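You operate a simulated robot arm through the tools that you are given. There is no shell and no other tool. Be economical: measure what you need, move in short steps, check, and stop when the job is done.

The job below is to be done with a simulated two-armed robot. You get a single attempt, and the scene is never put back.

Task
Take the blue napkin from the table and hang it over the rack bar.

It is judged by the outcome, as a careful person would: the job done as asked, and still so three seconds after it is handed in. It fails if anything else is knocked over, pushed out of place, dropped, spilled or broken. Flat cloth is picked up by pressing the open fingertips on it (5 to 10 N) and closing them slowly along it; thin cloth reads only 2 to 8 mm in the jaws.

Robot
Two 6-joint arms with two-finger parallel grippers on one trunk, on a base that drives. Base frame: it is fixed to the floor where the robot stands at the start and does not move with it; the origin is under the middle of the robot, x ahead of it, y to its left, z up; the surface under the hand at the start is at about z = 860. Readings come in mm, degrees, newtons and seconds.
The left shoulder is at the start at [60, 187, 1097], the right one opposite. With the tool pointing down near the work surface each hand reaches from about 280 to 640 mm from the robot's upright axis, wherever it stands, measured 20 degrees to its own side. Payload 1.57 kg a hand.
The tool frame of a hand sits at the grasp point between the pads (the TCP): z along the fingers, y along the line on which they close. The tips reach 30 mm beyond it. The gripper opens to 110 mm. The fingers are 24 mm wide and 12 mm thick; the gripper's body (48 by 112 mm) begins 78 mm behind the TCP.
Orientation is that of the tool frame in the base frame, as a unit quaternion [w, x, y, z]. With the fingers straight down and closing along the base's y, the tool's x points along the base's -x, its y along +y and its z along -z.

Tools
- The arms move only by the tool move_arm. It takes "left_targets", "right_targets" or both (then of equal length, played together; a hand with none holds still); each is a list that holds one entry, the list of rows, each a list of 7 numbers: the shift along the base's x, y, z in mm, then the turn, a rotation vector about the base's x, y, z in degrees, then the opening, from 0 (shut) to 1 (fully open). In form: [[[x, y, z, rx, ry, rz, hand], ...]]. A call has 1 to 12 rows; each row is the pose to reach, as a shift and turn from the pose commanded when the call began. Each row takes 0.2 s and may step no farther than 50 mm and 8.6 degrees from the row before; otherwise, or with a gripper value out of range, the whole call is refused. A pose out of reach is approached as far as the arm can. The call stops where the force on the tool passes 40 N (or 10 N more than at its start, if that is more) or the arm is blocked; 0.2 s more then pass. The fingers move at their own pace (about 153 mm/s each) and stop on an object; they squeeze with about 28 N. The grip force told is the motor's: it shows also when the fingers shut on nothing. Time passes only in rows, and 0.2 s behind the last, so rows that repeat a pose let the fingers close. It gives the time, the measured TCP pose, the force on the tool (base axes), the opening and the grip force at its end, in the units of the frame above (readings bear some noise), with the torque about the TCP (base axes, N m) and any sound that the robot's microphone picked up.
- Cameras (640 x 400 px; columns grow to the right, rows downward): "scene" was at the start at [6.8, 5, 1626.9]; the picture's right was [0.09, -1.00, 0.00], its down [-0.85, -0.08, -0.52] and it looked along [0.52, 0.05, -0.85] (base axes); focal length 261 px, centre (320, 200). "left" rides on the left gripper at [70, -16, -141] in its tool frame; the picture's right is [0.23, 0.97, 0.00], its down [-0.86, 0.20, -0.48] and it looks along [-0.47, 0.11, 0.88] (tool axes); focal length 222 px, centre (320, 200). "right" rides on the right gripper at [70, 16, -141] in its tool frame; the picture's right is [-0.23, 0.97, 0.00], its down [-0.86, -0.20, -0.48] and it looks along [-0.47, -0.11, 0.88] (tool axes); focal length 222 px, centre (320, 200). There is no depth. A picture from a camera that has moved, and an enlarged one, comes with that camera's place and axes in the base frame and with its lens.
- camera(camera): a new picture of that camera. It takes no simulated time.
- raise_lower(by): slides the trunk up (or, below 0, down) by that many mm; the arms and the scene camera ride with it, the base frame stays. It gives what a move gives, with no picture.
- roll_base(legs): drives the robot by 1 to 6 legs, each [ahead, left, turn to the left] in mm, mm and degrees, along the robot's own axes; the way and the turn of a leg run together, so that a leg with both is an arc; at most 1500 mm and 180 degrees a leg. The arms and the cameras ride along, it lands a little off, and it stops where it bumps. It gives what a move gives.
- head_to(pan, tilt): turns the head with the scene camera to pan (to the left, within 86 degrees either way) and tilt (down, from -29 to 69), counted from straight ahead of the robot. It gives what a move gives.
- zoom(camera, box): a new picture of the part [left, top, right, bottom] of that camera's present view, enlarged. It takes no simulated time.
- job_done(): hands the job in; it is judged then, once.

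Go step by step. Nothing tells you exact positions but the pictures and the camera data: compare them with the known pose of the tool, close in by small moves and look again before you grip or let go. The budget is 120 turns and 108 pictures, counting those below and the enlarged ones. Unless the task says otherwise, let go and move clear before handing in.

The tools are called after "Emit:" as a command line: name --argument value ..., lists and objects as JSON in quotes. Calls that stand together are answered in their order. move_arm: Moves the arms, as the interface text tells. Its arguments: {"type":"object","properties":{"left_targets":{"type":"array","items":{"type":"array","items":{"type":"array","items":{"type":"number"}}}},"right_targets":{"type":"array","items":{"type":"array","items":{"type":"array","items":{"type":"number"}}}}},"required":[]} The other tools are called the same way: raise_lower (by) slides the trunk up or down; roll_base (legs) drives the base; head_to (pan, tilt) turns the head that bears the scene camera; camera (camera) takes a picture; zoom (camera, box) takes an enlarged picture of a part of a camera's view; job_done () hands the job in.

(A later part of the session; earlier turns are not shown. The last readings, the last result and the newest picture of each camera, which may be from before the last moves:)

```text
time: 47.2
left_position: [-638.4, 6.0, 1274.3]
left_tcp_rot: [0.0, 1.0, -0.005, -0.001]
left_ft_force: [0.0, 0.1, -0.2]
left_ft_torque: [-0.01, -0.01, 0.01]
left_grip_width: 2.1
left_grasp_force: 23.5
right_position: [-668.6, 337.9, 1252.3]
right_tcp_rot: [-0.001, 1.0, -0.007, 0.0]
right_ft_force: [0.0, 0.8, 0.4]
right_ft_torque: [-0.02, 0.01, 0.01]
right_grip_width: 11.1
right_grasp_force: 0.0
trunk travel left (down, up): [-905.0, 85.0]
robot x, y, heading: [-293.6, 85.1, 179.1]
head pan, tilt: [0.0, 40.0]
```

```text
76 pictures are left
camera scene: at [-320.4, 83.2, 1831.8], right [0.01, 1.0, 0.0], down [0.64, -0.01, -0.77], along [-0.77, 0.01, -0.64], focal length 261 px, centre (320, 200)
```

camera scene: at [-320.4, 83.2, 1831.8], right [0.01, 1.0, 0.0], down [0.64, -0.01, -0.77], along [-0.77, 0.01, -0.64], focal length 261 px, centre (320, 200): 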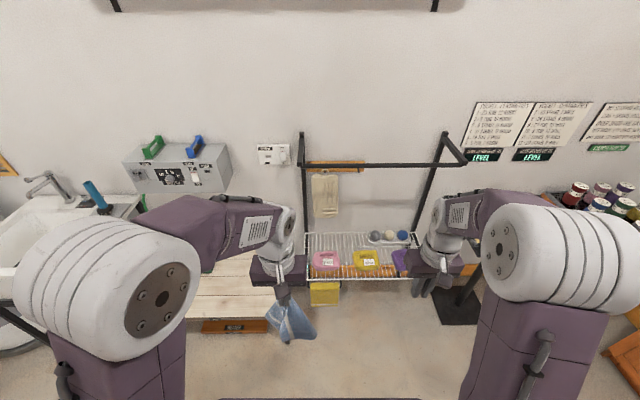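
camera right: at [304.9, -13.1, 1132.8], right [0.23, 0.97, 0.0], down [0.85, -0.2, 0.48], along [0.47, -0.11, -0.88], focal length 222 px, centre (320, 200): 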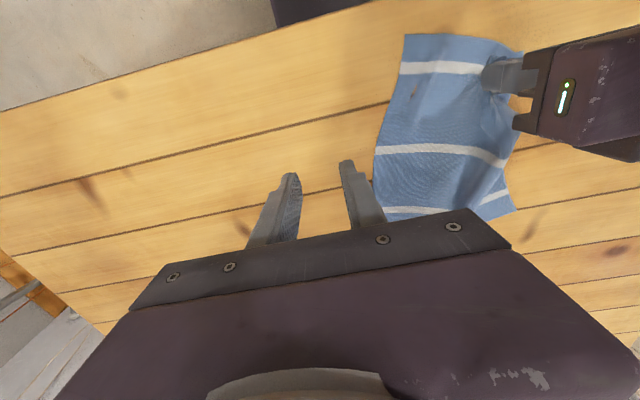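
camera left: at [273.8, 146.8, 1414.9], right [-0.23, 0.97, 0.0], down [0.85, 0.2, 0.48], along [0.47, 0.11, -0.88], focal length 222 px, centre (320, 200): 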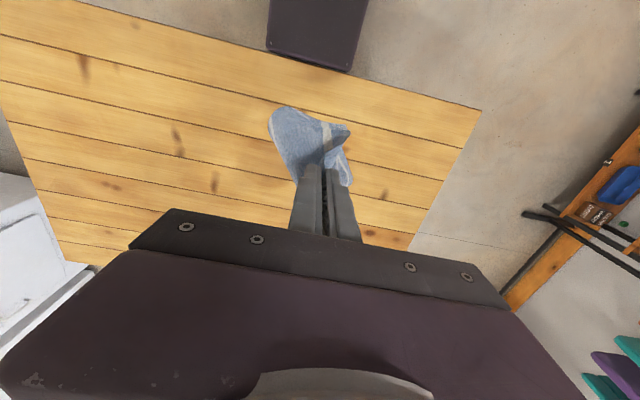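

The bar is at about x≈-1237, z≈1255, and runs from y≈20 to 690. I'll raise the trunk, shift right to line up with a clear part of the bar, and tuck the right hand back.

Emit:
raise_lower --by 85

Emit:
roll_base --legs '[[0, -245, 0.8]]'

Emit:
move_arm --left_targets '[[[0, 0, 15, 0, 8, 0, 0], [0, 0, 30, 0, 16, 0, 0], [0, 0, 45, 0, 24, 0, 0], [0, 0, 60, 0, 32, 0, 0], [0, 0, 75, 0, 40, 0, 0], [0, 0, 90, 0, 45, 0, 0], [0, 0, 90, 0, 45, 0, 0]]]' --right_targets '[[[15, 0, 0, 0, 0, 0, 0.1], [30, 0, 0, 0, 0, 0, 0.1], [45, 0, 0, 0, 0, 0, 0.1], [60, 0, 0, 0, 0, 0, 0.1], [75, 0, 0, 0, 0, 0, 0.1], [75, 0, 0, 0, 0, 0, 0.1], [75, 0, 0, 0, 0, 0, 0.1]]]'

Emit:
camera --camera "scene"

Emit:
camera --camera "left"

```text
time: 48.4
left_position: [-638.7, 6.2, 1359.6]
left_tcp_rot: [0.0, 1.0, -0.006, -0.001]
left_ft_force: [0.0, 0.1, 0.4]
left_ft_torque: [0.0, 0.04, 0.04]
left_grip_width: 2.2
left_grasp_force: 23.5
right_position: [-668.5, 338.4, 1336.8]
right_tcp_rot: [0.0, 1.0, -0.006, -0.001]
right_ft_force: [0.2, -0.2, -0.6]
right_ft_torque: [0.01, -0.01, 0.0]
right_grip_width: 11.2
right_grasp_force: 0.1
trunk travel left (down, up): [-990.0, 0.0]
robot x, y, heading: [-293.8, 85.4, 179.1]
head pan, tilt: [0.0, 40.0]
```

```text
time: 50.2
left_position: [-636.1, 242.4, 1358.0]
left_tcp_rot: [-0.001, 1.0, -0.001, -0.001]
left_ft_force: [0.9, -0.2, 0.4]
left_ft_torque: [0.06, 0.02, 0.02]
left_grip_width: 2.0
left_grasp_force: 23.8
right_position: [-669.1, 573.9, 1336.7]
right_tcp_rot: [-0.002, 1.0, -0.002, 0.0]
right_ft_force: [0.2, -0.9, -0.4]
right_ft_torque: [0.05, 0.01, 0.02]
right_grip_width: 10.8
right_grasp_force: 0.0
trunk travel left (down, up): [-990.0, 0.0]
robot x, y, heading: [-291.1, 328.8, 179.8]
head pan, tilt: [0.0, 40.0]
```

```text
time: 51.8
left_position: [-645.0, 252.7, 1442.8]
left_tcp_rot: [0.001, 0.924, -0.001, -0.383]
left_ft_force: [0.3, 0.9, 0.8]
left_ft_torque: [-0.01, 0.02, 0.03]
left_grip_width: 1.9
left_grasp_force: 24.1
left hand out of reach, approached as far as the arm can: row 6, 7
right_position: [-595.2, 578.7, 1338.5]
right_tcp_rot: [0.0, 1.0, -0.002, 0.0]
right_ft_force: [-0.6, 0.4, 0.2]
right_ft_torque: [-0.02, 0.01, -0.01]
right_grip_width: 10.8
right_grasp_force: 0.0
trunk travel left (down, up): [-990.0, 0.0]
robot x, y, heading: [-292.5, 326.6, 179.6]
head pan, tilt: [0.0, 40.0]
```

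```text
75 pictures are left
camera scene: at [-320.4, 328.2, 1916.8], right [0.0, 1.0, 0.0], down [0.64, 0.0, -0.77], along [-0.77, 0.0, -0.64], focal length 261 px, centre (320, 200)
```

scene: 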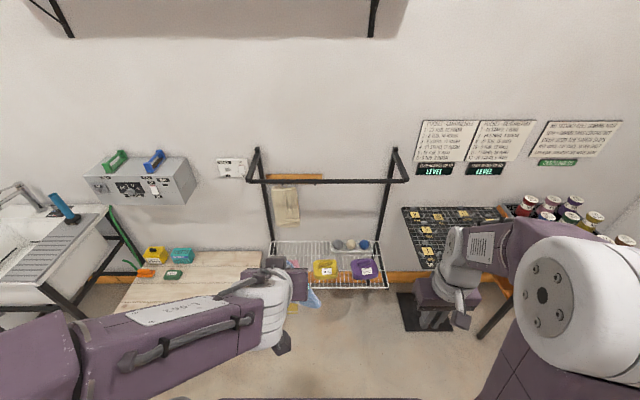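

```text
74 pictures are left
camera left: at [-495.3, 270.7, 1493.3], right [0.16, -0.97, -0.16], down [-0.27, -0.2, 0.94], along [-0.95, -0.11, -0.29], focal length 222 px, centre (320, 200)
```

left: 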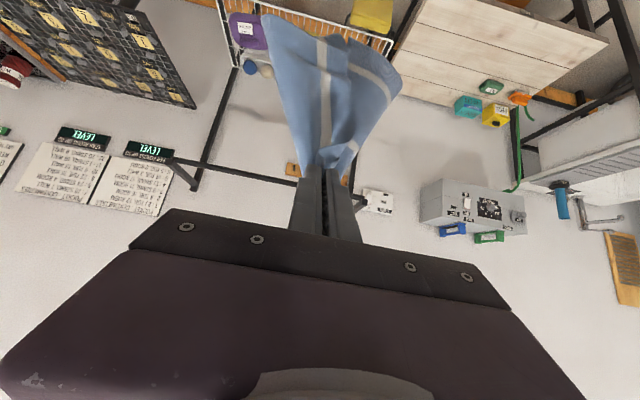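

Arm is posed. I'll refine the bar's position using the hand camera and an enlarged scene view.

Emit:
zoom --camera "left" --box '[160, 120, 420, 240]'

Emit:
zoom --camera "scene" --box '[230, 130, 430, 255]'

```text
2.46 times, centred on (290, 180) of left
camera zoom: at [-495.3, 270.7, 1493.3], right [0.16, -0.97, -0.16], down [-0.27, -0.2, 0.94], along [-0.95, -0.11, -0.29], focal length 547 px, centre (394, 249)
```

zoom: 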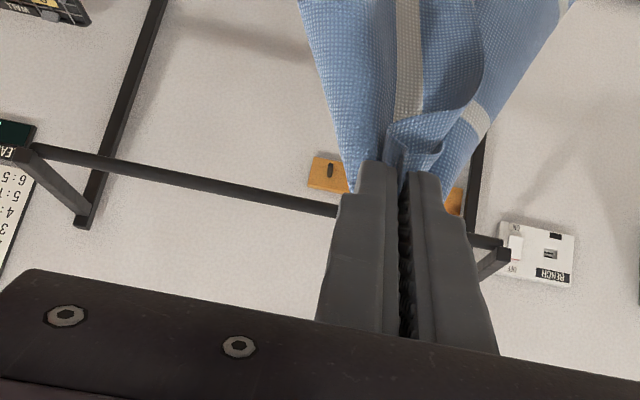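

```text
3.20 times, centred on (330, 192) of scene
camera zoom: at [-320.4, 328.2, 1916.8], right [0.0, 1.0, 0.0], down [0.64, 0.0, -0.77], along [-0.77, 0.0, -0.64], focal length 836 px, centre (288, 224)
```

zoom: 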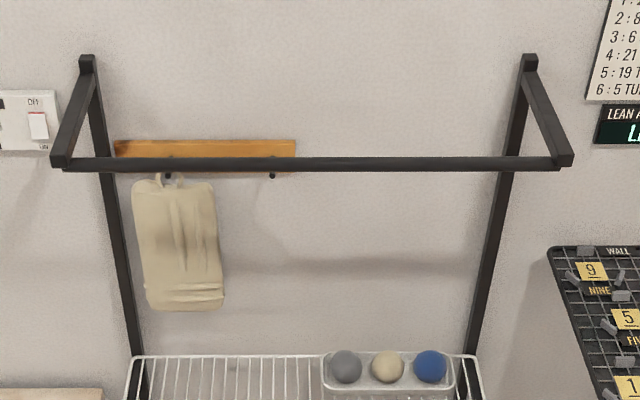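

Better triangulation puts the bar at x≈-1316, z≈1202, y 5..732. I'll drive forward 400 mm, keeping the base well away from the shelf, and do the rest with the arm.

Emit:
roll_base --legs '[[400, 0, 0]]'

Emit:
head_to --pan 10 --tilt 50

Emit:
camera --camera "scene"

Emit:
camera --camera "left"

```text
time: 54.2
left_position: [-1035.7, 244.4, 1443.4]
left_tcp_rot: [0.005, 0.923, 0.008, -0.385]
left_ft_force: [0.4, 0.2, -0.6]
left_ft_torque: [-0.04, 0.02, 0.03]
left_grip_width: 2.4
left_grasp_force: 23.5
right_position: [-992.0, 569.3, 1338.6]
right_tcp_rot: [0.001, 1.0, 0.007, -0.002]
right_ft_force: [-0.1, -0.1, -0.1]
right_ft_torque: [0.05, 0.03, 0.02]
right_grip_width: 11.0
right_grasp_force: 0.1
trunk travel left (down, up): [-990.0, 0.0]
robot x, y, heading: [-690.4, 327.1, -179.2]
head pan, tilt: [0.0, 40.0]
```

```text
time: 55.0
left_position: [-1038.0, 244.8, 1442.0]
left_tcp_rot: [0.004, 0.923, 0.007, -0.384]
left_ft_force: [-0.1, 0.7, -0.5]
left_ft_torque: [0.0, 0.03, -0.01]
left_grip_width: 2.2
left_grasp_force: 23.7
right_position: [-994.6, 570.2, 1338.2]
right_tcp_rot: [0.0, 1.0, 0.007, -0.001]
right_ft_force: [-0.1, -0.1, 0.0]
right_ft_torque: [-0.01, -0.04, 0.01]
right_grip_width: 10.9
right_grasp_force: 0.1
trunk travel left (down, up): [-990.0, 0.0]
robot x, y, heading: [-689.1, 323.9, -179.3]
head pan, tilt: [10.0, 50.0]
```

```text
71 pictures are left
camera scene: at [-704.7, 310.7, 1902.7], right [-0.19, 0.98, 0.0], down [0.75, 0.14, -0.64], along [-0.63, -0.12, -0.77], focal length 261 px, centre (320, 200)
```

scene: 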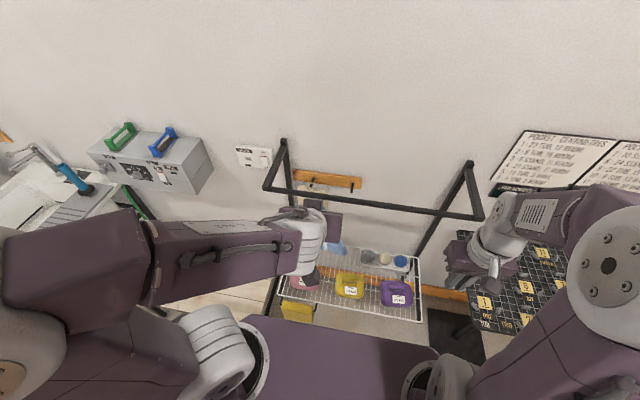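

```text
70 pictures are left
camera left: at [-888.9, 263.9, 1493.7], right [0.18, -0.97, -0.16], down [-0.26, -0.2, 0.94], along [-0.95, -0.12, -0.29], focal length 222 px, centre (320, 200)
```

left: 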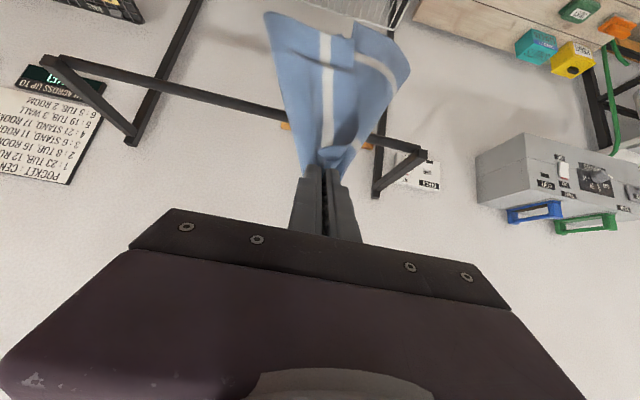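

Refined bar estimate: x≈-1290, z≈1212. I'll bring the napkin's grip to just in front of the bar, about 140 mm above it, and check.

Emit:
move_arm --left_targets '[[[-35, 0, -12, 0, 0, 0, 0], [-70, 0, -24, 0, 0, 0, 0], [-105, 0, -36, 0, 0, 0, 0], [-140, 0, -48, 0, 0, 0, 0], [-172, 0, -60, 0, 0, 0, 0], [-195, 0, -68, 0, 0, 0, 0], [-195, 0, -68, 0, 0, 0, 0]]]'

Emit:
camera --camera "scene"

Emit:
camera --camera "left"

```text
time: 56.6
left_position: [-1232.7, 243.0, 1372.5]
left_tcp_rot: [0.003, 0.923, 0.007, -0.384]
left_ft_force: [0.3, 0.6, -1.2]
left_ft_torque: [0.01, 0.02, -0.01]
left_grip_width: 2.1
left_grasp_force: 22.9
right_position: [-995.7, 569.4, 1338.0]
right_tcp_rot: [0.0, 1.0, 0.007, 0.0]
right_ft_force: [0.0, -0.3, 0.4]
right_ft_torque: [-0.03, -0.01, 0.01]
right_grip_width: 11.0
right_grasp_force: 0.1
trunk travel left (down, up): [-990.0, 0.0]
robot x, y, heading: [-688.5, 325.7, -179.4]
head pan, tilt: [10.0, 50.0]
```

```text
69 pictures are left
camera scene: at [-705.9, 310.5, 1902.7], right [-0.19, 0.98, 0.0], down [0.75, 0.14, -0.64], along [-0.63, -0.12, -0.77], focal length 261 px, centre (320, 200)
```

scene: 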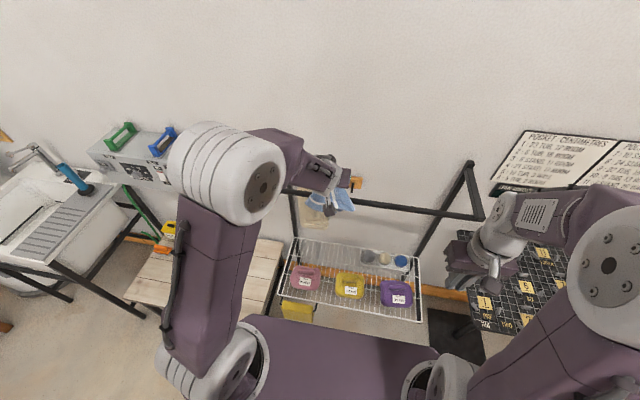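

```text
68 pictures are left
camera left: at [-1084.3, 262.9, 1423.7], right [0.18, -0.97, -0.16], down [-0.26, -0.2, 0.94], along [-0.95, -0.12, -0.29], focal length 222 px, centre (320, 200)
```

left: 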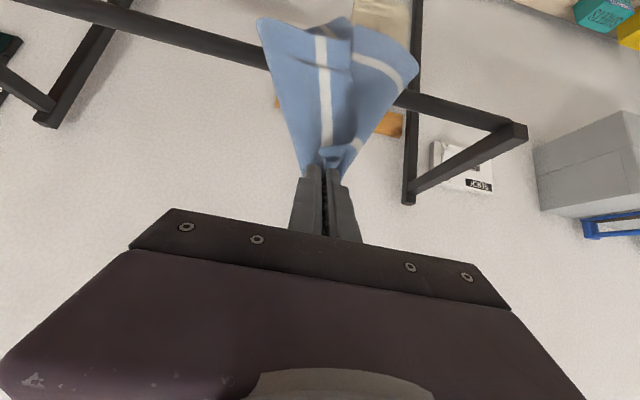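

Emit:
zoom --camera "scene" --box '[260, 140, 420, 240]'

```text
4.00 times, centred on (340, 190) of scene
camera zoom: at [-705.9, 310.5, 1902.7], right [-0.19, 0.98, 0.0], down [0.75, 0.14, -0.64], along [-0.63, -0.12, -0.77], focal length 1046 px, centre (240, 240)
```

zoom: 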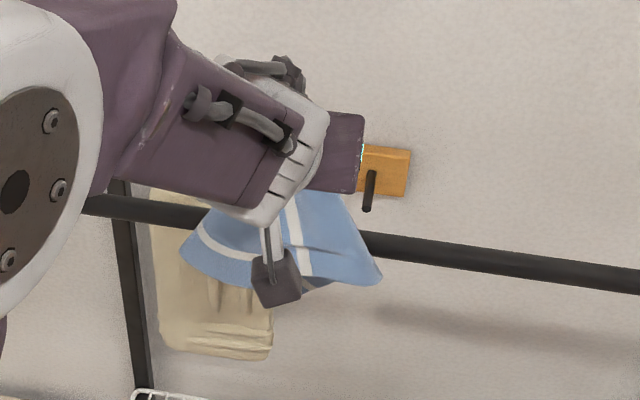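

The drape geometry is unclear because the arm hides it. I'll turn the right hand so that its camera views the napkin from the side.

Emit:
move_arm --right_targets '[[[0, 0, 0, -1.6, 4.1, 6, 0.1], [0, 0, 0, -3.2, 8.2, 12, 0.1], [0, 0, 0, -4.8, 12.3, 18, 0.1], [0, 0, 0, -6.4, 16.4, 24, 0.1], [0, 0, 0, -8, 20.5, 30, 0.1], [0, 0, 0, -9.6, 24.6, 36, 0.1], [0, 0, 0, -11.3, 28.6, 42, 0.1]]]'

Emit:
camera --camera "right"

```text
time: 58.2
left_position: [-1233.8, 243.6, 1372.8]
left_tcp_rot: [0.003, 0.924, 0.006, -0.382]
left_ft_force: [-0.2, -0.1, -0.1]
left_ft_torque: [-0.04, -0.02, 0.01]
left_grip_width: 2.1
left_grasp_force: 23.6
right_position: [-995.3, 570.2, 1337.6]
right_tcp_rot: [0.094, 0.896, 0.359, -0.243]
right_ft_force: [-0.1, -0.3, -0.4]
right_ft_torque: [0.0, -0.01, -0.01]
right_grip_width: 10.8
right_grasp_force: 0.1
trunk travel left (down, up): [-990.0, 0.0]
robot x, y, heading: [-688.6, 328.0, -179.4]
head pan, tilt: [10.0, 50.0]
```

```text
66 pictures are left
camera right: at [-888.5, 649.4, 1425.8], right [0.53, -0.84, 0.11], down [-0.5, -0.2, 0.84], along [-0.69, -0.5, -0.52], focal length 222 px, centre (320, 200)
```

right: 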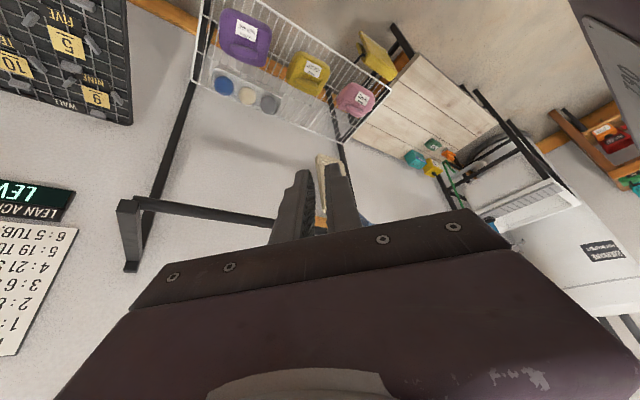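

Emit:
move_arm --right_targets '[[[0, 0, 0, -4.5, 5, -3, 0.1], [0, 0, 0, -9, 10, -6, 0.1], [0, 0, 0, -13.5, 15, -9, 0.1], [0, 0, 0, -18, 20, -12, 0.1]]]'

Emit:
camera --camera "right"

```text
time: 59.2
left_position: [-1232.5, 245.2, 1373.9]
left_tcp_rot: [0.005, 0.923, 0.007, -0.384]
left_ft_force: [0.1, 0.1, 0.2]
left_ft_torque: [0.0, -0.02, -0.03]
left_grip_width: 2.1
left_grasp_force: 23.6
right_position: [-1009.3, 604.6, 1339.2]
right_tcp_rot: [0.144, 0.847, 0.235, -0.455]
right_ft_force: [0.2, 0.2, -0.5]
right_ft_torque: [-0.02, 0.0, 0.0]
right_grip_width: 11.0
right_grasp_force: 0.0
right hand out of reach, approached as far as the arm can: row 1, 2, 3, 4
trunk travel left (down, up): [-990.0, 0.0]
robot x, y, heading: [-690.9, 327.0, -179.2]
head pan, tilt: [10.0, 50.0]
```

```text
65 pictures are left
camera right: at [-866.8, 675.1, 1358.4], right [0.41, -0.89, 0.22], down [-0.18, 0.16, 0.97], along [-0.9, -0.43, -0.09], focal length 222 px, centre (320, 200)
```

right: 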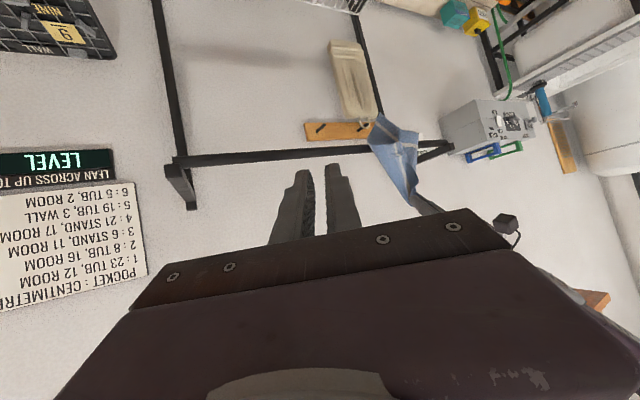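

Emit:
zoom --camera "right" --box '[340, 90, 500, 230]'

```text
2.86 times, centred on (420, 160) of right
camera zoom: at [-866.8, 675.1, 1358.4], right [0.41, -0.89, 0.22], down [-0.18, 0.16, 0.97], along [-0.9, -0.43, -0.09], focal length 635 px, centre (34, 314)
```

zoom: 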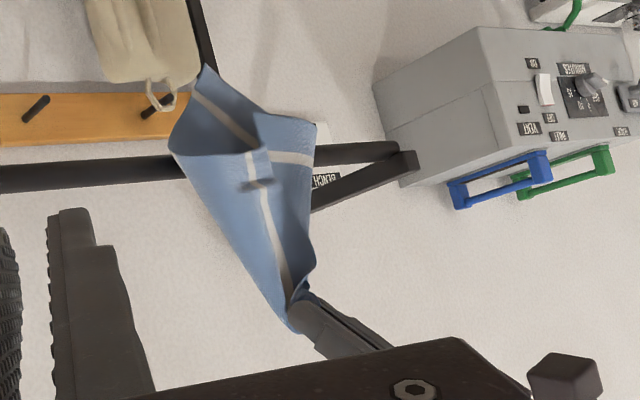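

From this side view the napkin hangs like a cone about 240 mm long, with its lower ~100 mm already below bar height on the near side. I'll sweep the hand over the bar along an arc.

Emit:
move_arm --left_targets '[[[-23, 0, -4, 0, 0, 0, 0], [-46, 0, -8, 0, 0, 0, 0], [-68, 0, -14, 0, 0, 0, 0], [-91, 0, -21, 0, 0, 0, 0], [-110, 0, -36, 0, 0, 0, 0], [-126, 0, -51, 0, 0, 0, 0], [-126, 0, -51, 0, 0, 0, 0], [-126, 0, -51, 0, 0, 0, 0]]]'

Emit:
camera --camera "right"

Emit:
zoom --camera "scene" --box '[240, 130, 440, 255]'

```text
time: 61.0
left_position: [-1359.8, 243.8, 1323.3]
left_tcp_rot: [0.004, 0.924, 0.008, -0.383]
left_ft_force: [-0.9, 0.4, -0.1]
left_ft_torque: [-0.03, 0.01, 0.03]
left_grip_width: 2.0
left_grasp_force: 23.8
right_position: [-1009.3, 603.4, 1338.7]
right_tcp_rot: [0.144, 0.848, 0.235, -0.453]
right_ft_force: [0.8, -0.3, 0.1]
right_ft_torque: [-0.01, 0.0, 0.01]
right_grip_width: 10.9
right_grasp_force: 0.0
trunk travel left (down, up): [-990.0, 0.0]
robot x, y, heading: [-691.1, 322.9, -179.0]
head pan, tilt: [10.0, 50.0]
```

```text
63 pictures are left
camera right: at [-866.8, 673.8, 1358.9], right [0.41, -0.89, 0.22], down [-0.18, 0.16, 0.97], along [-0.9, -0.43, -0.09], focal length 222 px, centre (320, 200)
```

right: 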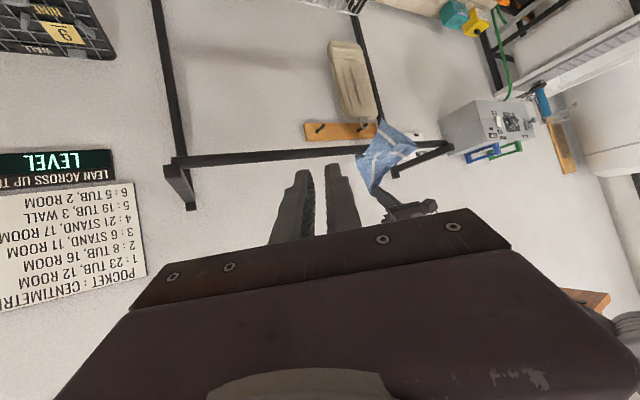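

```text
3.20 times, centred on (340, 192) of scene
camera zoom: at [-706.1, 310.8, 1902.7], right [-0.19, 0.98, 0.0], down [0.75, 0.14, -0.64], along [-0.63, -0.12, -0.77], focal length 836 px, centre (256, 224)
```

zoom: 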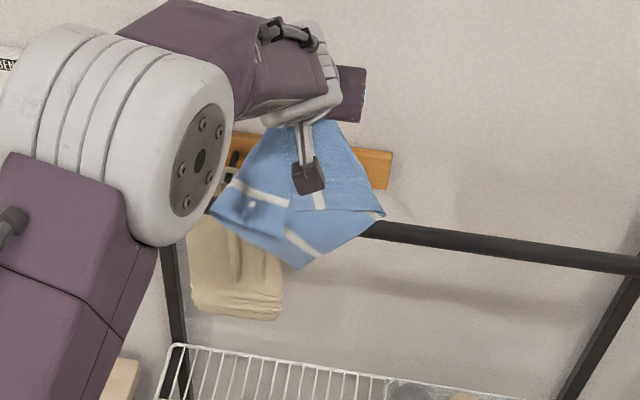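

The front part is rather short (~80 mm) and would be the lighter side. I'll back off, lower the grip by about 40 mm, and redo the sweep on a tighter arc for better balance.

Emit:
move_arm --left_targets '[[[35, 0, 28, 0, 0, 0, 0], [80, 0, 41, 0, 0, 0, 0], [126, 0, 38, 0, 0, 0, 0], [150, 0, 5, 0, 0, 0, 0], [150, 0, 5, 0, 0, 0, 0], [150, 0, 5, 0, 0, 0, 0], [115, 0, 5, 0, 0, 0, 0], [92, 0, 5, 0, 0, 0, 0], [70, 0, 3, 0, 0, 0, 0], [50, 0, -8, 0, 0, 0, 0], [33, 0, -21, 0, 0, 0, 0], [33, 0, -21, 0, 0, 0, 0]]]'

Emit:
zoom --camera "right" --box '[320, 80, 500, 230]'

Emit:
zoom --camera "scene" --box '[240, 130, 440, 255]'

```text
time: 63.6
left_position: [-1328.0, 247.0, 1304.3]
left_tcp_rot: [0.004, 0.923, 0.007, -0.384]
left_ft_force: [-0.2, -0.4, 0.1]
left_ft_torque: [0.02, 0.0, 0.03]
left_grip_width: 2.3
left_grasp_force: 23.6
right_position: [-1008.4, 603.7, 1338.9]
right_tcp_rot: [0.144, 0.848, 0.235, -0.453]
right_ft_force: [0.6, 0.7, -0.6]
right_ft_torque: [0.02, 0.01, 0.04]
right_grip_width: 10.9
right_grasp_force: 0.1
trunk travel left (down, up): [-990.0, 0.0]
robot x, y, heading: [-689.4, 326.5, -179.2]
head pan, tilt: [10.0, 50.0]
```

```text
2.67 times, centred on (410, 155) of right
camera zoom: at [-866.8, 673.6, 1359.0], right [0.41, -0.89, 0.22], down [-0.18, 0.16, 0.97], along [-0.9, -0.43, -0.09], focal length 592 px, centre (80, 320)
```

zoom: 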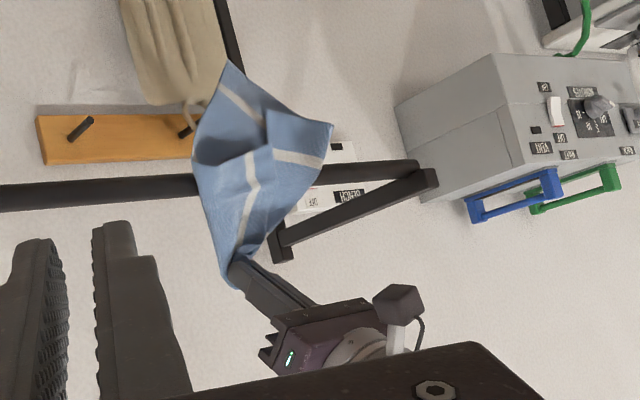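

```text
3.20 times, centred on (340, 192) of scene
camera zoom: at [-706.1, 310.7, 1902.7], right [-0.19, 0.98, 0.0], down [0.75, 0.14, -0.64], along [-0.63, -0.12, -0.77], focal length 836 px, centre (256, 224)
```

zoom: 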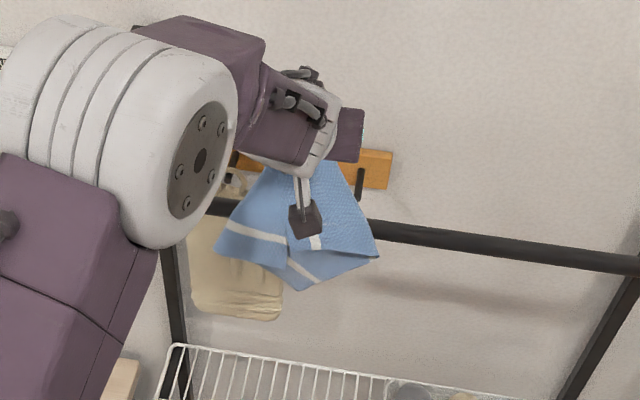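

Now the wide part is in front. Halfway between the two placements should balance best, so I'll move a bit further back and down (grip about 110 mm past the bar) and check before releasing.

Emit:
move_arm --left_targets '[[[-12, 0, -8, 0, 0, 0, 0], [-24, 0, -17, 0, 0, 0, 0], [-36, 0, -28, 0, 0, 0, 0], [-38, 0, -38, 0, 0, 0, 0], [-38, 0, -38, 0, 0, 0, 0]]]'

Emit:
zoom --camera "right" --box '[320, 80, 500, 230]'

Emit:
zoom --camera "scene" --box '[240, 130, 440, 255]'

Emit:
camera --camera "left"

```text
time: 64.8
left_position: [-1366.3, 244.4, 1264.8]
left_tcp_rot: [0.003, 0.924, 0.007, -0.382]
left_ft_force: [-0.3, -0.4, -0.6]
left_ft_torque: [-0.02, 0.01, 0.03]
left_grip_width: 1.9
left_grasp_force: 23.7
right_position: [-1008.6, 603.7, 1339.1]
right_tcp_rot: [0.143, 0.848, 0.234, -0.454]
right_ft_force: [-0.8, 1.0, 0.6]
right_ft_torque: [0.03, -0.01, -0.02]
right_grip_width: 11.0
right_grasp_force: 0.1
trunk travel left (down, up): [-990.0, 0.0]
robot x, y, heading: [-689.6, 328.0, -179.1]
head pan, tilt: [10.0, 50.0]
```

```text
2.67 times, centred on (410, 155) of right
camera zoom: at [-867.3, 673.8, 1358.8], right [0.41, -0.89, 0.22], down [-0.18, 0.16, 0.97], along [-0.9, -0.43, -0.09], focal length 592 px, centre (80, 320)
```

zoom: 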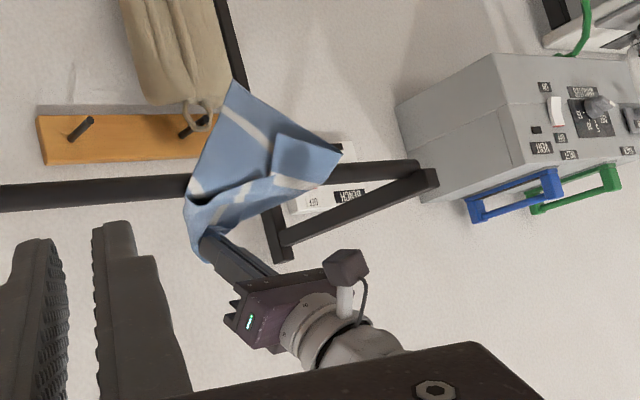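

```text
3.20 times, centred on (340, 192) of scene
camera zoom: at [-706.8, 310.8, 1902.7], right [-0.19, 0.98, 0.0], down [0.75, 0.14, -0.64], along [-0.63, -0.12, -0.77], focal length 836 px, centre (256, 224)
```

zoom: 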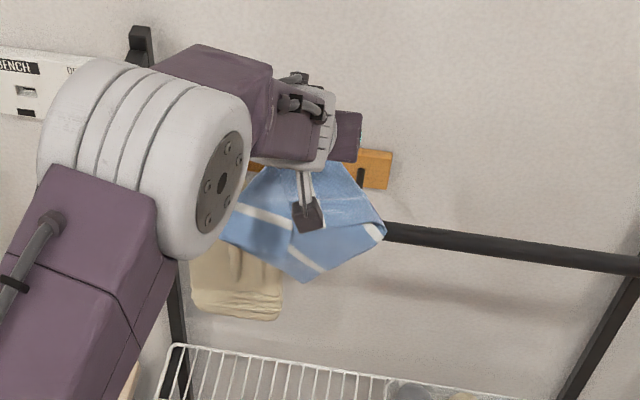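

```text
57 pictures are left
camera left: at [-1217.7, 264.6, 1315.5], right [0.18, -0.97, -0.16], down [-0.26, -0.2, 0.94], along [-0.95, -0.12, -0.29], focal length 222 px, centre (320, 200)
```

left: 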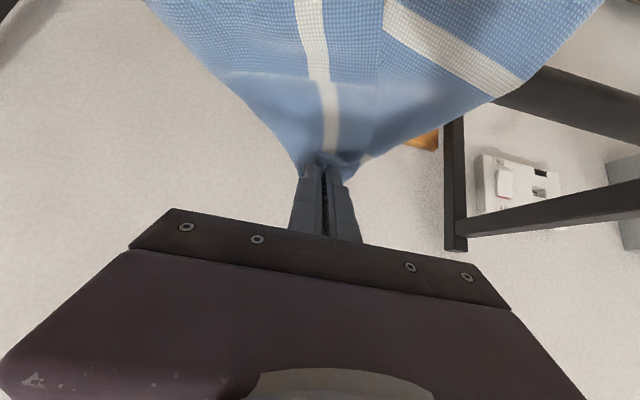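

The front hangs about 90 mm below the bar and the grip is about 108 mm beyond it: reasonably balanced. Releasing gently.

Emit:
move_arm --left_targets '[[[0, 0, 0, 0, 0, 0, 0.06], [0, 0, 0, 0, 0, 0, 0.14], [0, 0, 0, 0, 0, 0, 0.25], [0, 0, 0, 0, 0, 0, 0.25], [0, 0, 0, 0, 0, 0, 0.25]]]'

Emit:
zoom --camera "right" --box '[320, 80, 500, 230]'

Emit:
camera --camera "left"

```text
time: 66.0
left_position: [-1366.4, 244.8, 1264.9]
left_tcp_rot: [0.005, 0.924, 0.008, -0.382]
left_ft_force: [-0.1, -0.1, -0.4]
left_ft_torque: [-0.02, 0.02, -0.01]
left_grip_width: 27.7
left_grasp_force: 0.1
right_position: [-1008.7, 603.8, 1339.5]
right_tcp_rot: [0.144, 0.847, 0.235, -0.454]
right_ft_force: [0.1, 0.3, 0.0]
right_ft_torque: [0.01, 0.01, -0.03]
right_grip_width: 10.8
right_grasp_force: 0.0
trunk travel left (down, up): [-990.0, 0.0]
robot x, y, heading: [-686.2, 326.2, -179.4]
head pan, tilt: [10.0, 50.0]
```

```text
2.67 times, centred on (410, 155) of right
camera zoom: at [-867.3, 673.8, 1358.8], right [0.41, -0.89, 0.22], down [-0.18, 0.16, 0.97], along [-0.9, -0.43, -0.09], focal length 592 px, centre (80, 320)
```

zoom: 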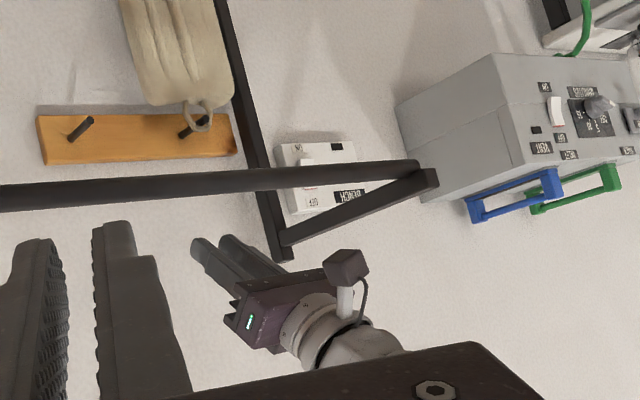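

```text
55 pictures are left
camera left: at [-1217.5, 264.7, 1315.6], right [0.18, -0.97, -0.16], down [-0.26, -0.2, 0.94], along [-0.95, -0.12, -0.29], focal length 222 px, centre (320, 200)
```

left: 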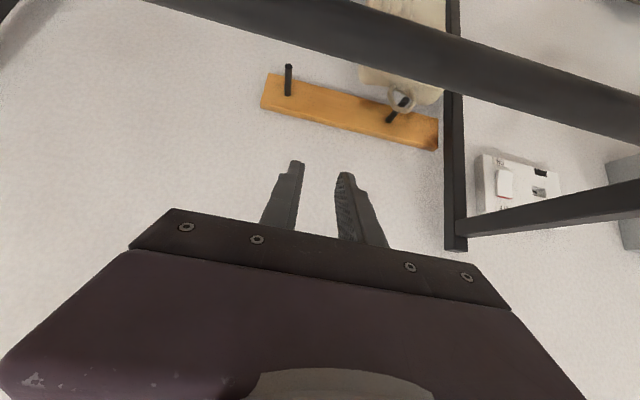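

The napkin slid off the bar. I'll find where it landed.

Emit:
head_to --pan 5 --tilt 62

Emit:
camera --camera "scene"

Emit:
camera --camera "right"

```text
time: 66.7
left_position: [-1366.6, 245.1, 1265.9]
left_tcp_rot: [0.005, 0.923, 0.008, -0.384]
left_ft_force: [-0.2, 0.1, -0.2]
left_ft_torque: [0.02, 0.01, 0.02]
left_grip_width: 27.3
left_grasp_force: 0.1
right_position: [-1009.2, 604.2, 1339.1]
right_tcp_rot: [0.144, 0.847, 0.234, -0.455]
right_ft_force: [0.4, -0.3, -0.2]
right_ft_torque: [0.02, 0.0, -0.01]
right_grip_width: 10.9
right_grasp_force: 0.0
trunk travel left (down, up): [-990.0, 0.0]
robot x, y, heading: [-689.0, 323.8, -179.0]
head pan, tilt: [5.0, 62.0]
```

```text
54 pictures are left
camera scene: at [-695.0, 318.8, 1887.9], right [-0.1, 0.99, 0.0], down [0.88, 0.09, -0.47], along [-0.47, -0.05, -0.88], focal length 261 px, centre (320, 200)
```

scene: 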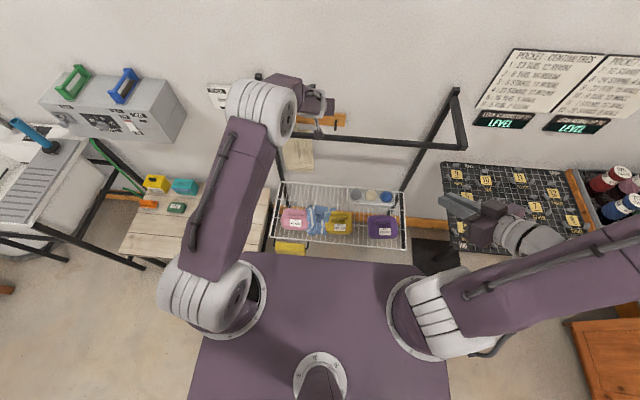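

```text
53 pictures are left
camera right: at [-867.2, 673.9, 1358.8], right [0.41, -0.89, 0.22], down [-0.18, 0.16, 0.97], along [-0.9, -0.43, -0.09], focal length 222 px, centre (320, 200)
```

right: 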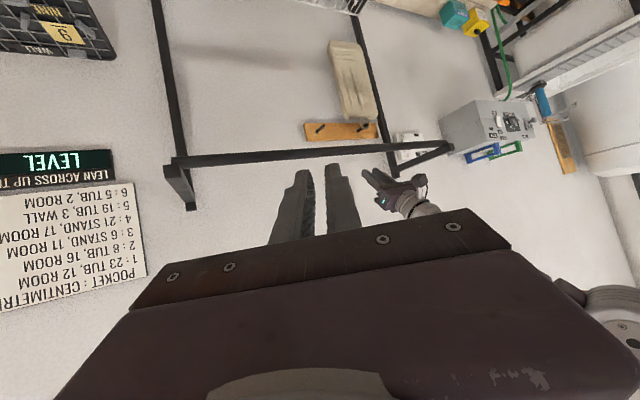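

Emit:
zoom --camera "scene" --box '[250, 170, 430, 280]'

```text
3.56 times, centred on (340, 225) of scene
camera zoom: at [-695.0, 318.8, 1887.9], right [-0.1, 0.99, 0.0], down [0.88, 0.09, -0.47], along [-0.47, -0.05, -0.88], focal length 930 px, centre (249, 111)
```

zoom: 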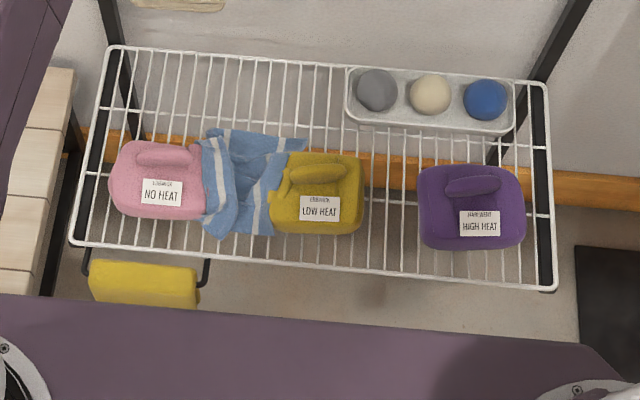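

The napkin fell onto the wire shelf (z≈600), in the gap between the pink and yellow bundles, around (-1247, 259). Nothing else seems displaced. I'll retract the left hand over the bar and restore the right hand's pose.

Emit:
move_arm --left_targets '[[[30, 0, 30, 0, 0, 0, 0.25], [60, 0, 60, 0, 0, 0, 0.25], [90, 0, 90, 0, 0, 0, 0.25], [120, 0, 120, 0, 0, 0, 0.25], [160, 0, 145, 0, 0, 0, 0.25], [205, 0, 155, 0, 0, 0, 0.25], [250, 0, 160, 0, 0, 0, 0.25], [290, 0, 160, 0, 0, 0, 0.25]]]' --right_targets '[[[0, 0, 0, 4.5, -5, 3, 0.1], [0, 0, 0, 9, -10, 6, 0.1], [0, 0, 0, 13.5, -15, 9, 0.1], [0, 0, 0, 18, -20, 12, 0.1], [0, 0, 0, 18, -20, 12, 0.1], [0, 0, 0, 18, -20, 12, 0.1], [0, 0, 0, 18, -20, 12, 0.1], [0, 0, 0, 18, -20, 12, 0.1]]]'

Emit:
move_arm --left_targets '[[[0, 0, -5, 0, -7, 0, 0.25], [0, 0, -10, 0, -14, 0, 0.25], [0, 0, -15, 0, -21, 0, 0.25], [0, 0, -20, 0, -28, 0, 0.25], [0, 0, -25, 0, -35, 0, 0.25], [0, 0, -30, 0, -42, 0, 0.25], [0, 0, -35, 0, -45, 0, 0.25]]]' --right_targets '[[[0, 0, 0, 1.6, -4.1, -6, 0.1], [0, 0, 0, 3.2, -8.2, -12, 0.1], [0, 0, 0, 4.8, -12.3, -18, 0.1], [0, 0, 0, 6.4, -16.4, -24, 0.1], [0, 0, 0, 8, -20.5, -30, 0.1], [0, 0, 0, 9.6, -24.6, -36, 0.1], [0, 0, 0, 11.3, -28.6, -42, 0.1]]]'

Emit:
camera --camera "scene"

```text
time: 68.5
left_position: [-1073.7, 241.6, 1426.0]
left_tcp_rot: [0.003, 0.923, 0.007, -0.384]
left_ft_force: [0.4, 0.3, 0.5]
left_ft_torque: [-0.02, 0.06, -0.04]
left_grip_width: 27.7
left_grasp_force: 0.1
right_position: [-1007.2, 602.0, 1342.1]
right_tcp_rot: [0.093, 0.896, 0.36, -0.242]
right_ft_force: [0.3, 0.7, 0.0]
right_ft_torque: [-0.01, 0.02, 0.02]
right_grip_width: 10.8
right_grasp_force: 0.0
trunk travel left (down, up): [-990.0, 0.0]
robot x, y, heading: [-692.4, 326.9, -178.8]
head pan, tilt: [5.0, 62.0]
```

```text
time: 70.1
left_position: [-1076.3, 245.2, 1390.2]
left_tcp_rot: [0.006, 1.0, 0.006, 0.001]
left_ft_force: [0.0, -0.1, 0.3]
left_ft_torque: [-0.04, -0.01, -0.02]
left_grip_width: 27.6
left_grasp_force: 0.1
right_position: [-1011.8, 604.9, 1339.2]
right_tcp_rot: [-0.001, 1.0, 0.007, 0.001]
right_ft_force: [0.1, 1.2, 0.4]
right_ft_torque: [0.02, 0.0, 0.03]
right_grip_width: 11.2
right_grasp_force: 0.1
trunk travel left (down, up): [-990.0, 0.0]
robot x, y, heading: [-691.5, 328.2, -179.0]
head pan, tilt: [5.0, 62.0]
```

```text
51 pictures are left
camera scene: at [-696.9, 319.0, 1887.8], right [-0.1, 0.99, 0.0], down [0.88, 0.09, -0.47], along [-0.47, -0.05, -0.88], focal length 261 px, centre (320, 200)
```

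scene: 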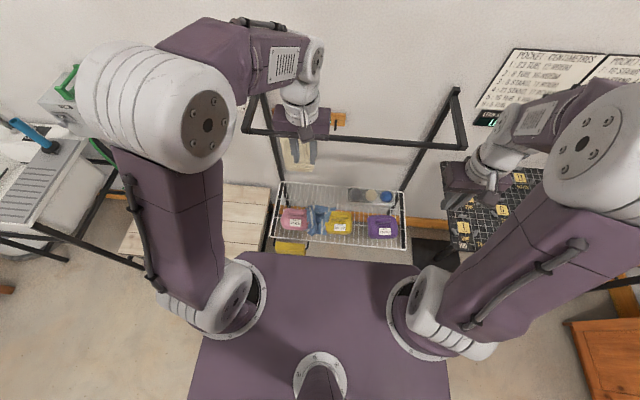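

I'll tuck the right hand in, back off 300 mm, and lower the trunk for working at shelf height.

Emit:
move_arm --left_targets '[[[15, 0, 0, 0, 0, 0, 0.25], [15, 0, 0, 0, 0, 0, 0.25], [15, 0, 0, 0, 0, 0, 0.25]]]' --right_targets '[[[15, -40, 0, 0, 0, 0, 0.1], [30, -80, 0, 0, 0, 0, 0.1], [50, -115, 0, 0, 0, 0, 0.1]]]'

Emit:
roll_base --legs '[[-300, 0, 0]]'

Emit:
raise_lower --by -500

Emit:
head_to --pan 0 --tilt 35

Emit:
camera --camera "scene"

Emit:
camera --camera "left"

```text
time: 70.9
left_position: [-1061.4, 244.1, 1391.5]
left_tcp_rot: [0.006, 1.0, 0.005, 0.001]
left_ft_force: [0.5, -1.7, -0.3]
left_ft_torque: [-0.01, -0.02, -0.02]
left_grip_width: 27.6
left_grasp_force: 0.1
right_position: [-959.4, 487.2, 1336.0]
right_tcp_rot: [0.001, 1.0, 0.007, 0.0]
right_ft_force: [-0.2, -0.4, -0.2]
right_ft_torque: [-0.02, -0.01, -0.02]
right_grip_width: 10.9
right_grasp_force: 0.0
trunk travel left (down, up): [-990.0, 0.0]
robot x, y, heading: [-689.5, 323.3, -179.4]
head pan, tilt: [5.0, 62.0]
```

```text
time: 72.9
left_position: [-768.5, 245.4, 1390.4]
left_tcp_rot: [0.007, 1.0, 0.01, 0.001]
left_ft_force: [-0.6, 0.4, -0.5]
left_ft_torque: [-0.01, -0.06, 0.02]
left_grip_width: 27.5
left_grasp_force: 0.1
right_position: [-668.8, 490.3, 1336.8]
right_tcp_rot: [0.0, 1.0, 0.012, 0.001]
right_ft_force: [-0.2, -0.5, -0.3]
right_ft_torque: [-0.01, -0.02, 0.0]
right_grip_width: 10.9
right_grasp_force: 0.0
trunk travel left (down, up): [-990.0, 0.0]
robot x, y, heading: [-392.6, 331.1, -178.4]
head pan, tilt: [5.0, 62.0]
```

```text
refused: -500 is not a number from -400 to 400
```

```text
time: 73.8
left_position: [-765.7, 245.8, 1392.1]
left_tcp_rot: [0.007, 1.0, 0.01, -0.001]
left_ft_force: [-0.4, 0.8, -0.4]
left_ft_torque: [0.01, 0.01, 0.01]
left_grip_width: 27.5
left_grasp_force: 0.1
right_position: [-665.1, 489.7, 1337.2]
right_tcp_rot: [-0.001, 1.0, 0.012, 0.0]
right_ft_force: [0.0, 0.6, 0.3]
right_ft_torque: [0.03, 0.01, -0.04]
right_grip_width: 11.2
right_grasp_force: 0.0
trunk travel left (down, up): [-990.0, 0.0]
robot x, y, heading: [-392.0, 329.9, -178.7]
head pan, tilt: [0.0, 35.0]
```

```text
50 pictures are left
camera scene: at [-422.6, 329.2, 1924.4], right [-0.02, 1.0, 0.0], down [0.57, 0.01, -0.82], along [-0.82, -0.02, -0.57], focal length 261 px, centre (320, 200)
```

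scene: 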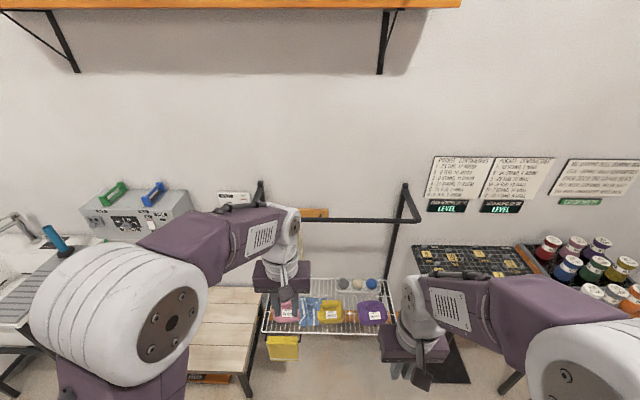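

```text
49 pictures are left
camera left: at [-695.0, 266.4, 1532.6], right [0.25, -0.97, 0.01], down [-0.85, -0.21, 0.48], along [-0.47, -0.13, -0.88], focal length 222 px, centre (320, 200)
```

left: 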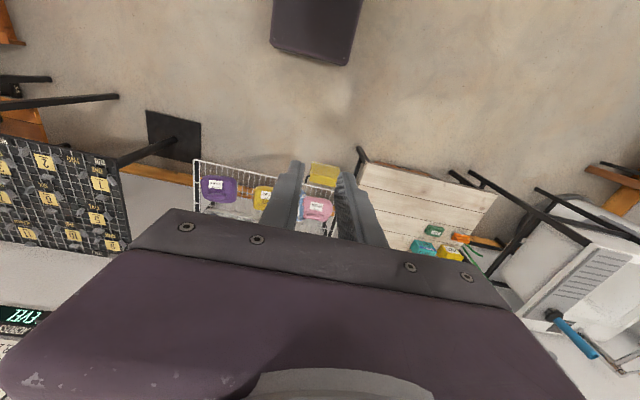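

Emit:
roll_base --legs '[[0, 0, -1.2]]'

Emit:
raise_lower --by -400

Emit:
raise_lower --by -60

Emit:
camera --camera "scene"

```text
time: 74.6
left_position: [-766.0, 253.6, 1391.1]
left_tcp_rot: [0.006, 1.0, 0.0, -0.001]
left_ft_force: [0.4, -1.6, 0.4]
left_ft_torque: [-0.02, 0.0, -0.02]
left_grip_width: 27.4
left_grasp_force: 0.0
right_position: [-661.5, 495.8, 1336.5]
right_tcp_rot: [0.0, 1.0, 0.002, 0.0]
right_ft_force: [-0.9, -0.4, 0.0]
right_ft_torque: [0.02, 0.02, -0.03]
right_grip_width: 11.1
right_grasp_force: 0.0
trunk travel left (down, up): [-990.0, 0.0]
robot x, y, heading: [-394.6, 336.4, -180.1]
head pan, tilt: [0.0, 35.0]
```

```text
time: 78.4
left_position: [-766.4, 253.5, 991.6]
left_tcp_rot: [0.006, 1.0, -0.001, 0.0]
left_ft_force: [-0.6, 0.1, -0.2]
left_ft_torque: [0.0, 0.01, 0.01]
left_grip_width: 27.4
left_grasp_force: 0.1
right_position: [-663.4, 496.7, 937.5]
right_tcp_rot: [0.0, 1.0, 0.002, 0.0]
right_ft_force: [0.3, -0.5, 0.4]
right_ft_torque: [-0.01, -0.02, -0.01]
right_grip_width: 10.7
right_grasp_force: 0.1
trunk travel left (down, up): [-590.0, 400.0]
robot x, y, heading: [-391.8, 332.1, -179.9]
head pan, tilt: [0.0, 35.0]
```

```text
time: 79.4
left_position: [-768.2, 252.7, 931.1]
left_tcp_rot: [0.006, 1.0, 0.0, -0.001]
left_ft_force: [-0.8, 0.5, 0.4]
left_ft_torque: [-0.03, 0.02, 0.02]
left_grip_width: 27.5
left_grasp_force: 0.1
right_position: [-662.0, 495.1, 877.5]
right_tcp_rot: [0.0, 1.0, 0.002, 0.0]
right_ft_force: [0.2, -0.7, -0.5]
right_ft_torque: [-0.02, -0.02, 0.01]
right_grip_width: 11.0
right_grasp_force: 0.1
trunk travel left (down, up): [-530.0, 460.0]
robot x, y, heading: [-396.4, 330.4, -180.1]
head pan, tilt: [0.0, 35.0]
```

```text
48 pictures are left
camera scene: at [-424.3, 329.8, 1464.4], right [0.0, 1.0, 0.0], down [0.57, 0.0, -0.82], along [-0.82, 0.0, -0.57], focal length 261 px, centre (320, 200)
```

scene: 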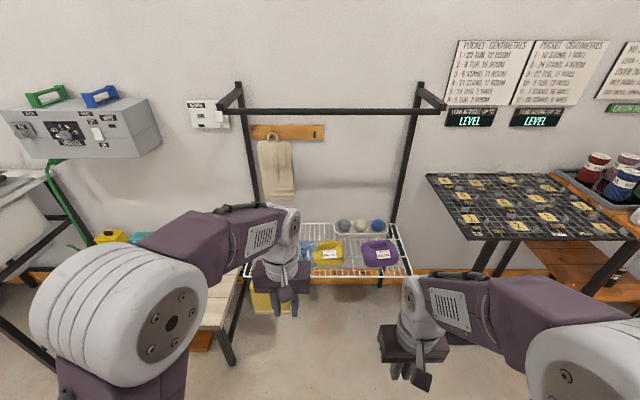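

Bar height is confirmed at ≈1220. I'll drive forward to bring the left hand near the shelf and look down at the napkin.

Emit:
roll_base --legs '[[370, 0, 0]]'

Emit:
head_to --pan 0 --tilt 50

Emit:
camera --camera "scene"

Emit:
camera --camera "left"

```text
time: 81.8
left_position: [-1143.5, 256.5, 931.5]
left_tcp_rot: [0.006, 1.0, -0.004, 0.0]
left_ft_force: [-0.4, 0.8, 0.3]
left_ft_torque: [-0.03, -0.01, -0.01]
left_grip_width: 27.2
left_grasp_force: 0.0
right_position: [-1036.2, 499.6, 877.2]
right_tcp_rot: [0.0, 1.0, -0.002, 0.0]
right_ft_force: [0.5, -0.9, 0.3]
right_ft_torque: [0.01, -0.03, -0.02]
right_grip_width: 11.1
right_grasp_force: 0.1
trunk travel left (down, up): [-530.0, 460.0]
robot x, y, heading: [-772.6, 333.2, 180.2]
head pan, tilt: [0.0, 35.0]
```

```text
time: 82.6
left_position: [-1142.3, 255.7, 932.2]
left_tcp_rot: [0.006, 1.0, -0.004, -0.001]
left_ft_force: [-0.4, -0.8, 0.5]
left_ft_torque: [0.0, -0.01, 0.02]
left_grip_width: 27.6
left_grasp_force: 0.1
right_position: [-1035.5, 497.0, 877.0]
right_tcp_rot: [0.0, 1.0, -0.002, 0.0]
right_ft_force: [0.1, 0.0, -0.3]
right_ft_torque: [0.0, 0.0, -0.04]
right_grip_width: 11.2
right_grasp_force: 0.0
trunk travel left (down, up): [-530.0, 460.0]
robot x, y, heading: [-768.4, 333.9, 179.6]
head pan, tilt: [0.0, 50.0]
```

```text
47 pictures are left
camera scene: at [-788.1, 330.1, 1442.7], right [0.0, 1.0, 0.0], down [0.77, 0.0, -0.64], along [-0.64, 0.0, -0.77], focal length 261 px, centre (320, 200)
```

scene: 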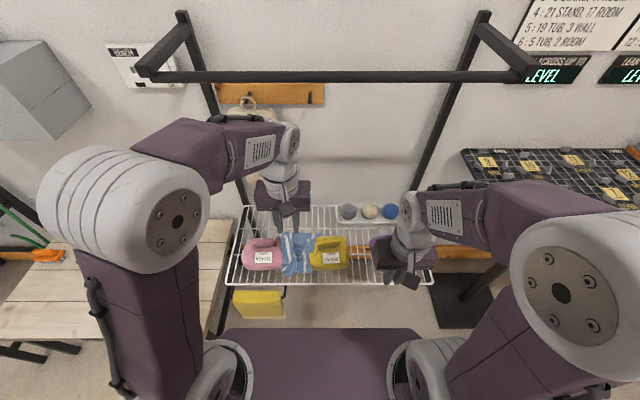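

```text
46 pictures are left
camera left: at [-1072.8, 274.8, 1072.3], right [0.22, -0.98, 0.01], down [-0.86, -0.19, 0.48], along [-0.47, -0.12, -0.88], focal length 222 px, centre (320, 200)
```

left: 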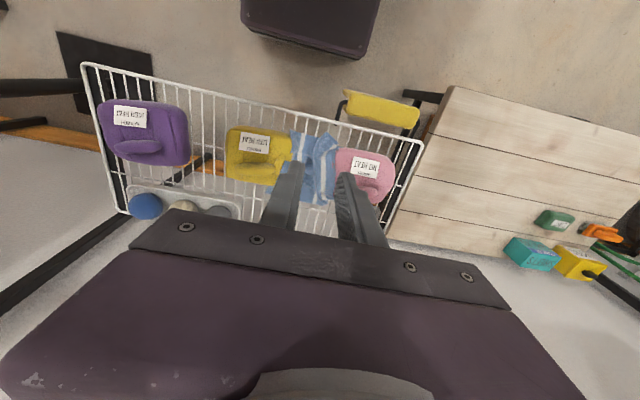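

Emit:
zoom --camera "left" --box '[210, 100, 410, 225]'

Emit:
zoom --camera "scene" --box '[225, 195, 385, 295]'

```text
3.20 times, centred on (310, 162) of left
camera zoom: at [-1072.8, 274.8, 1072.3], right [0.22, -0.98, 0.01], down [-0.86, -0.19, 0.48], along [-0.47, -0.12, -0.88], focal length 711 px, centre (352, 320)
```

zoom: 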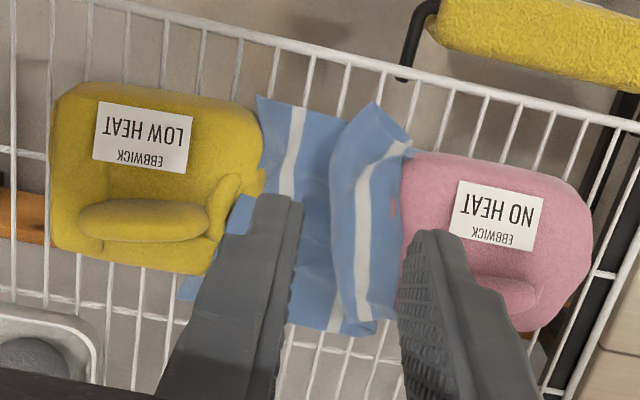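

```text
4.00 times, centred on (305, 245) of scene
camera zoom: at [-788.1, 330.1, 1442.7], right [0.0, 1.0, 0.0], down [0.77, 0.0, -0.64], along [-0.64, 0.0, -0.77], focal length 1046 px, centre (380, 20)
```

zoom: 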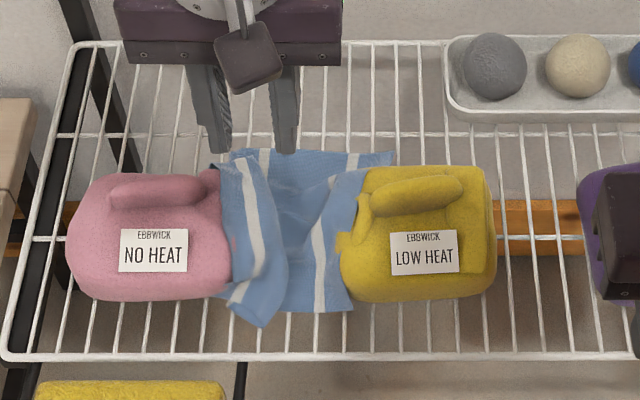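

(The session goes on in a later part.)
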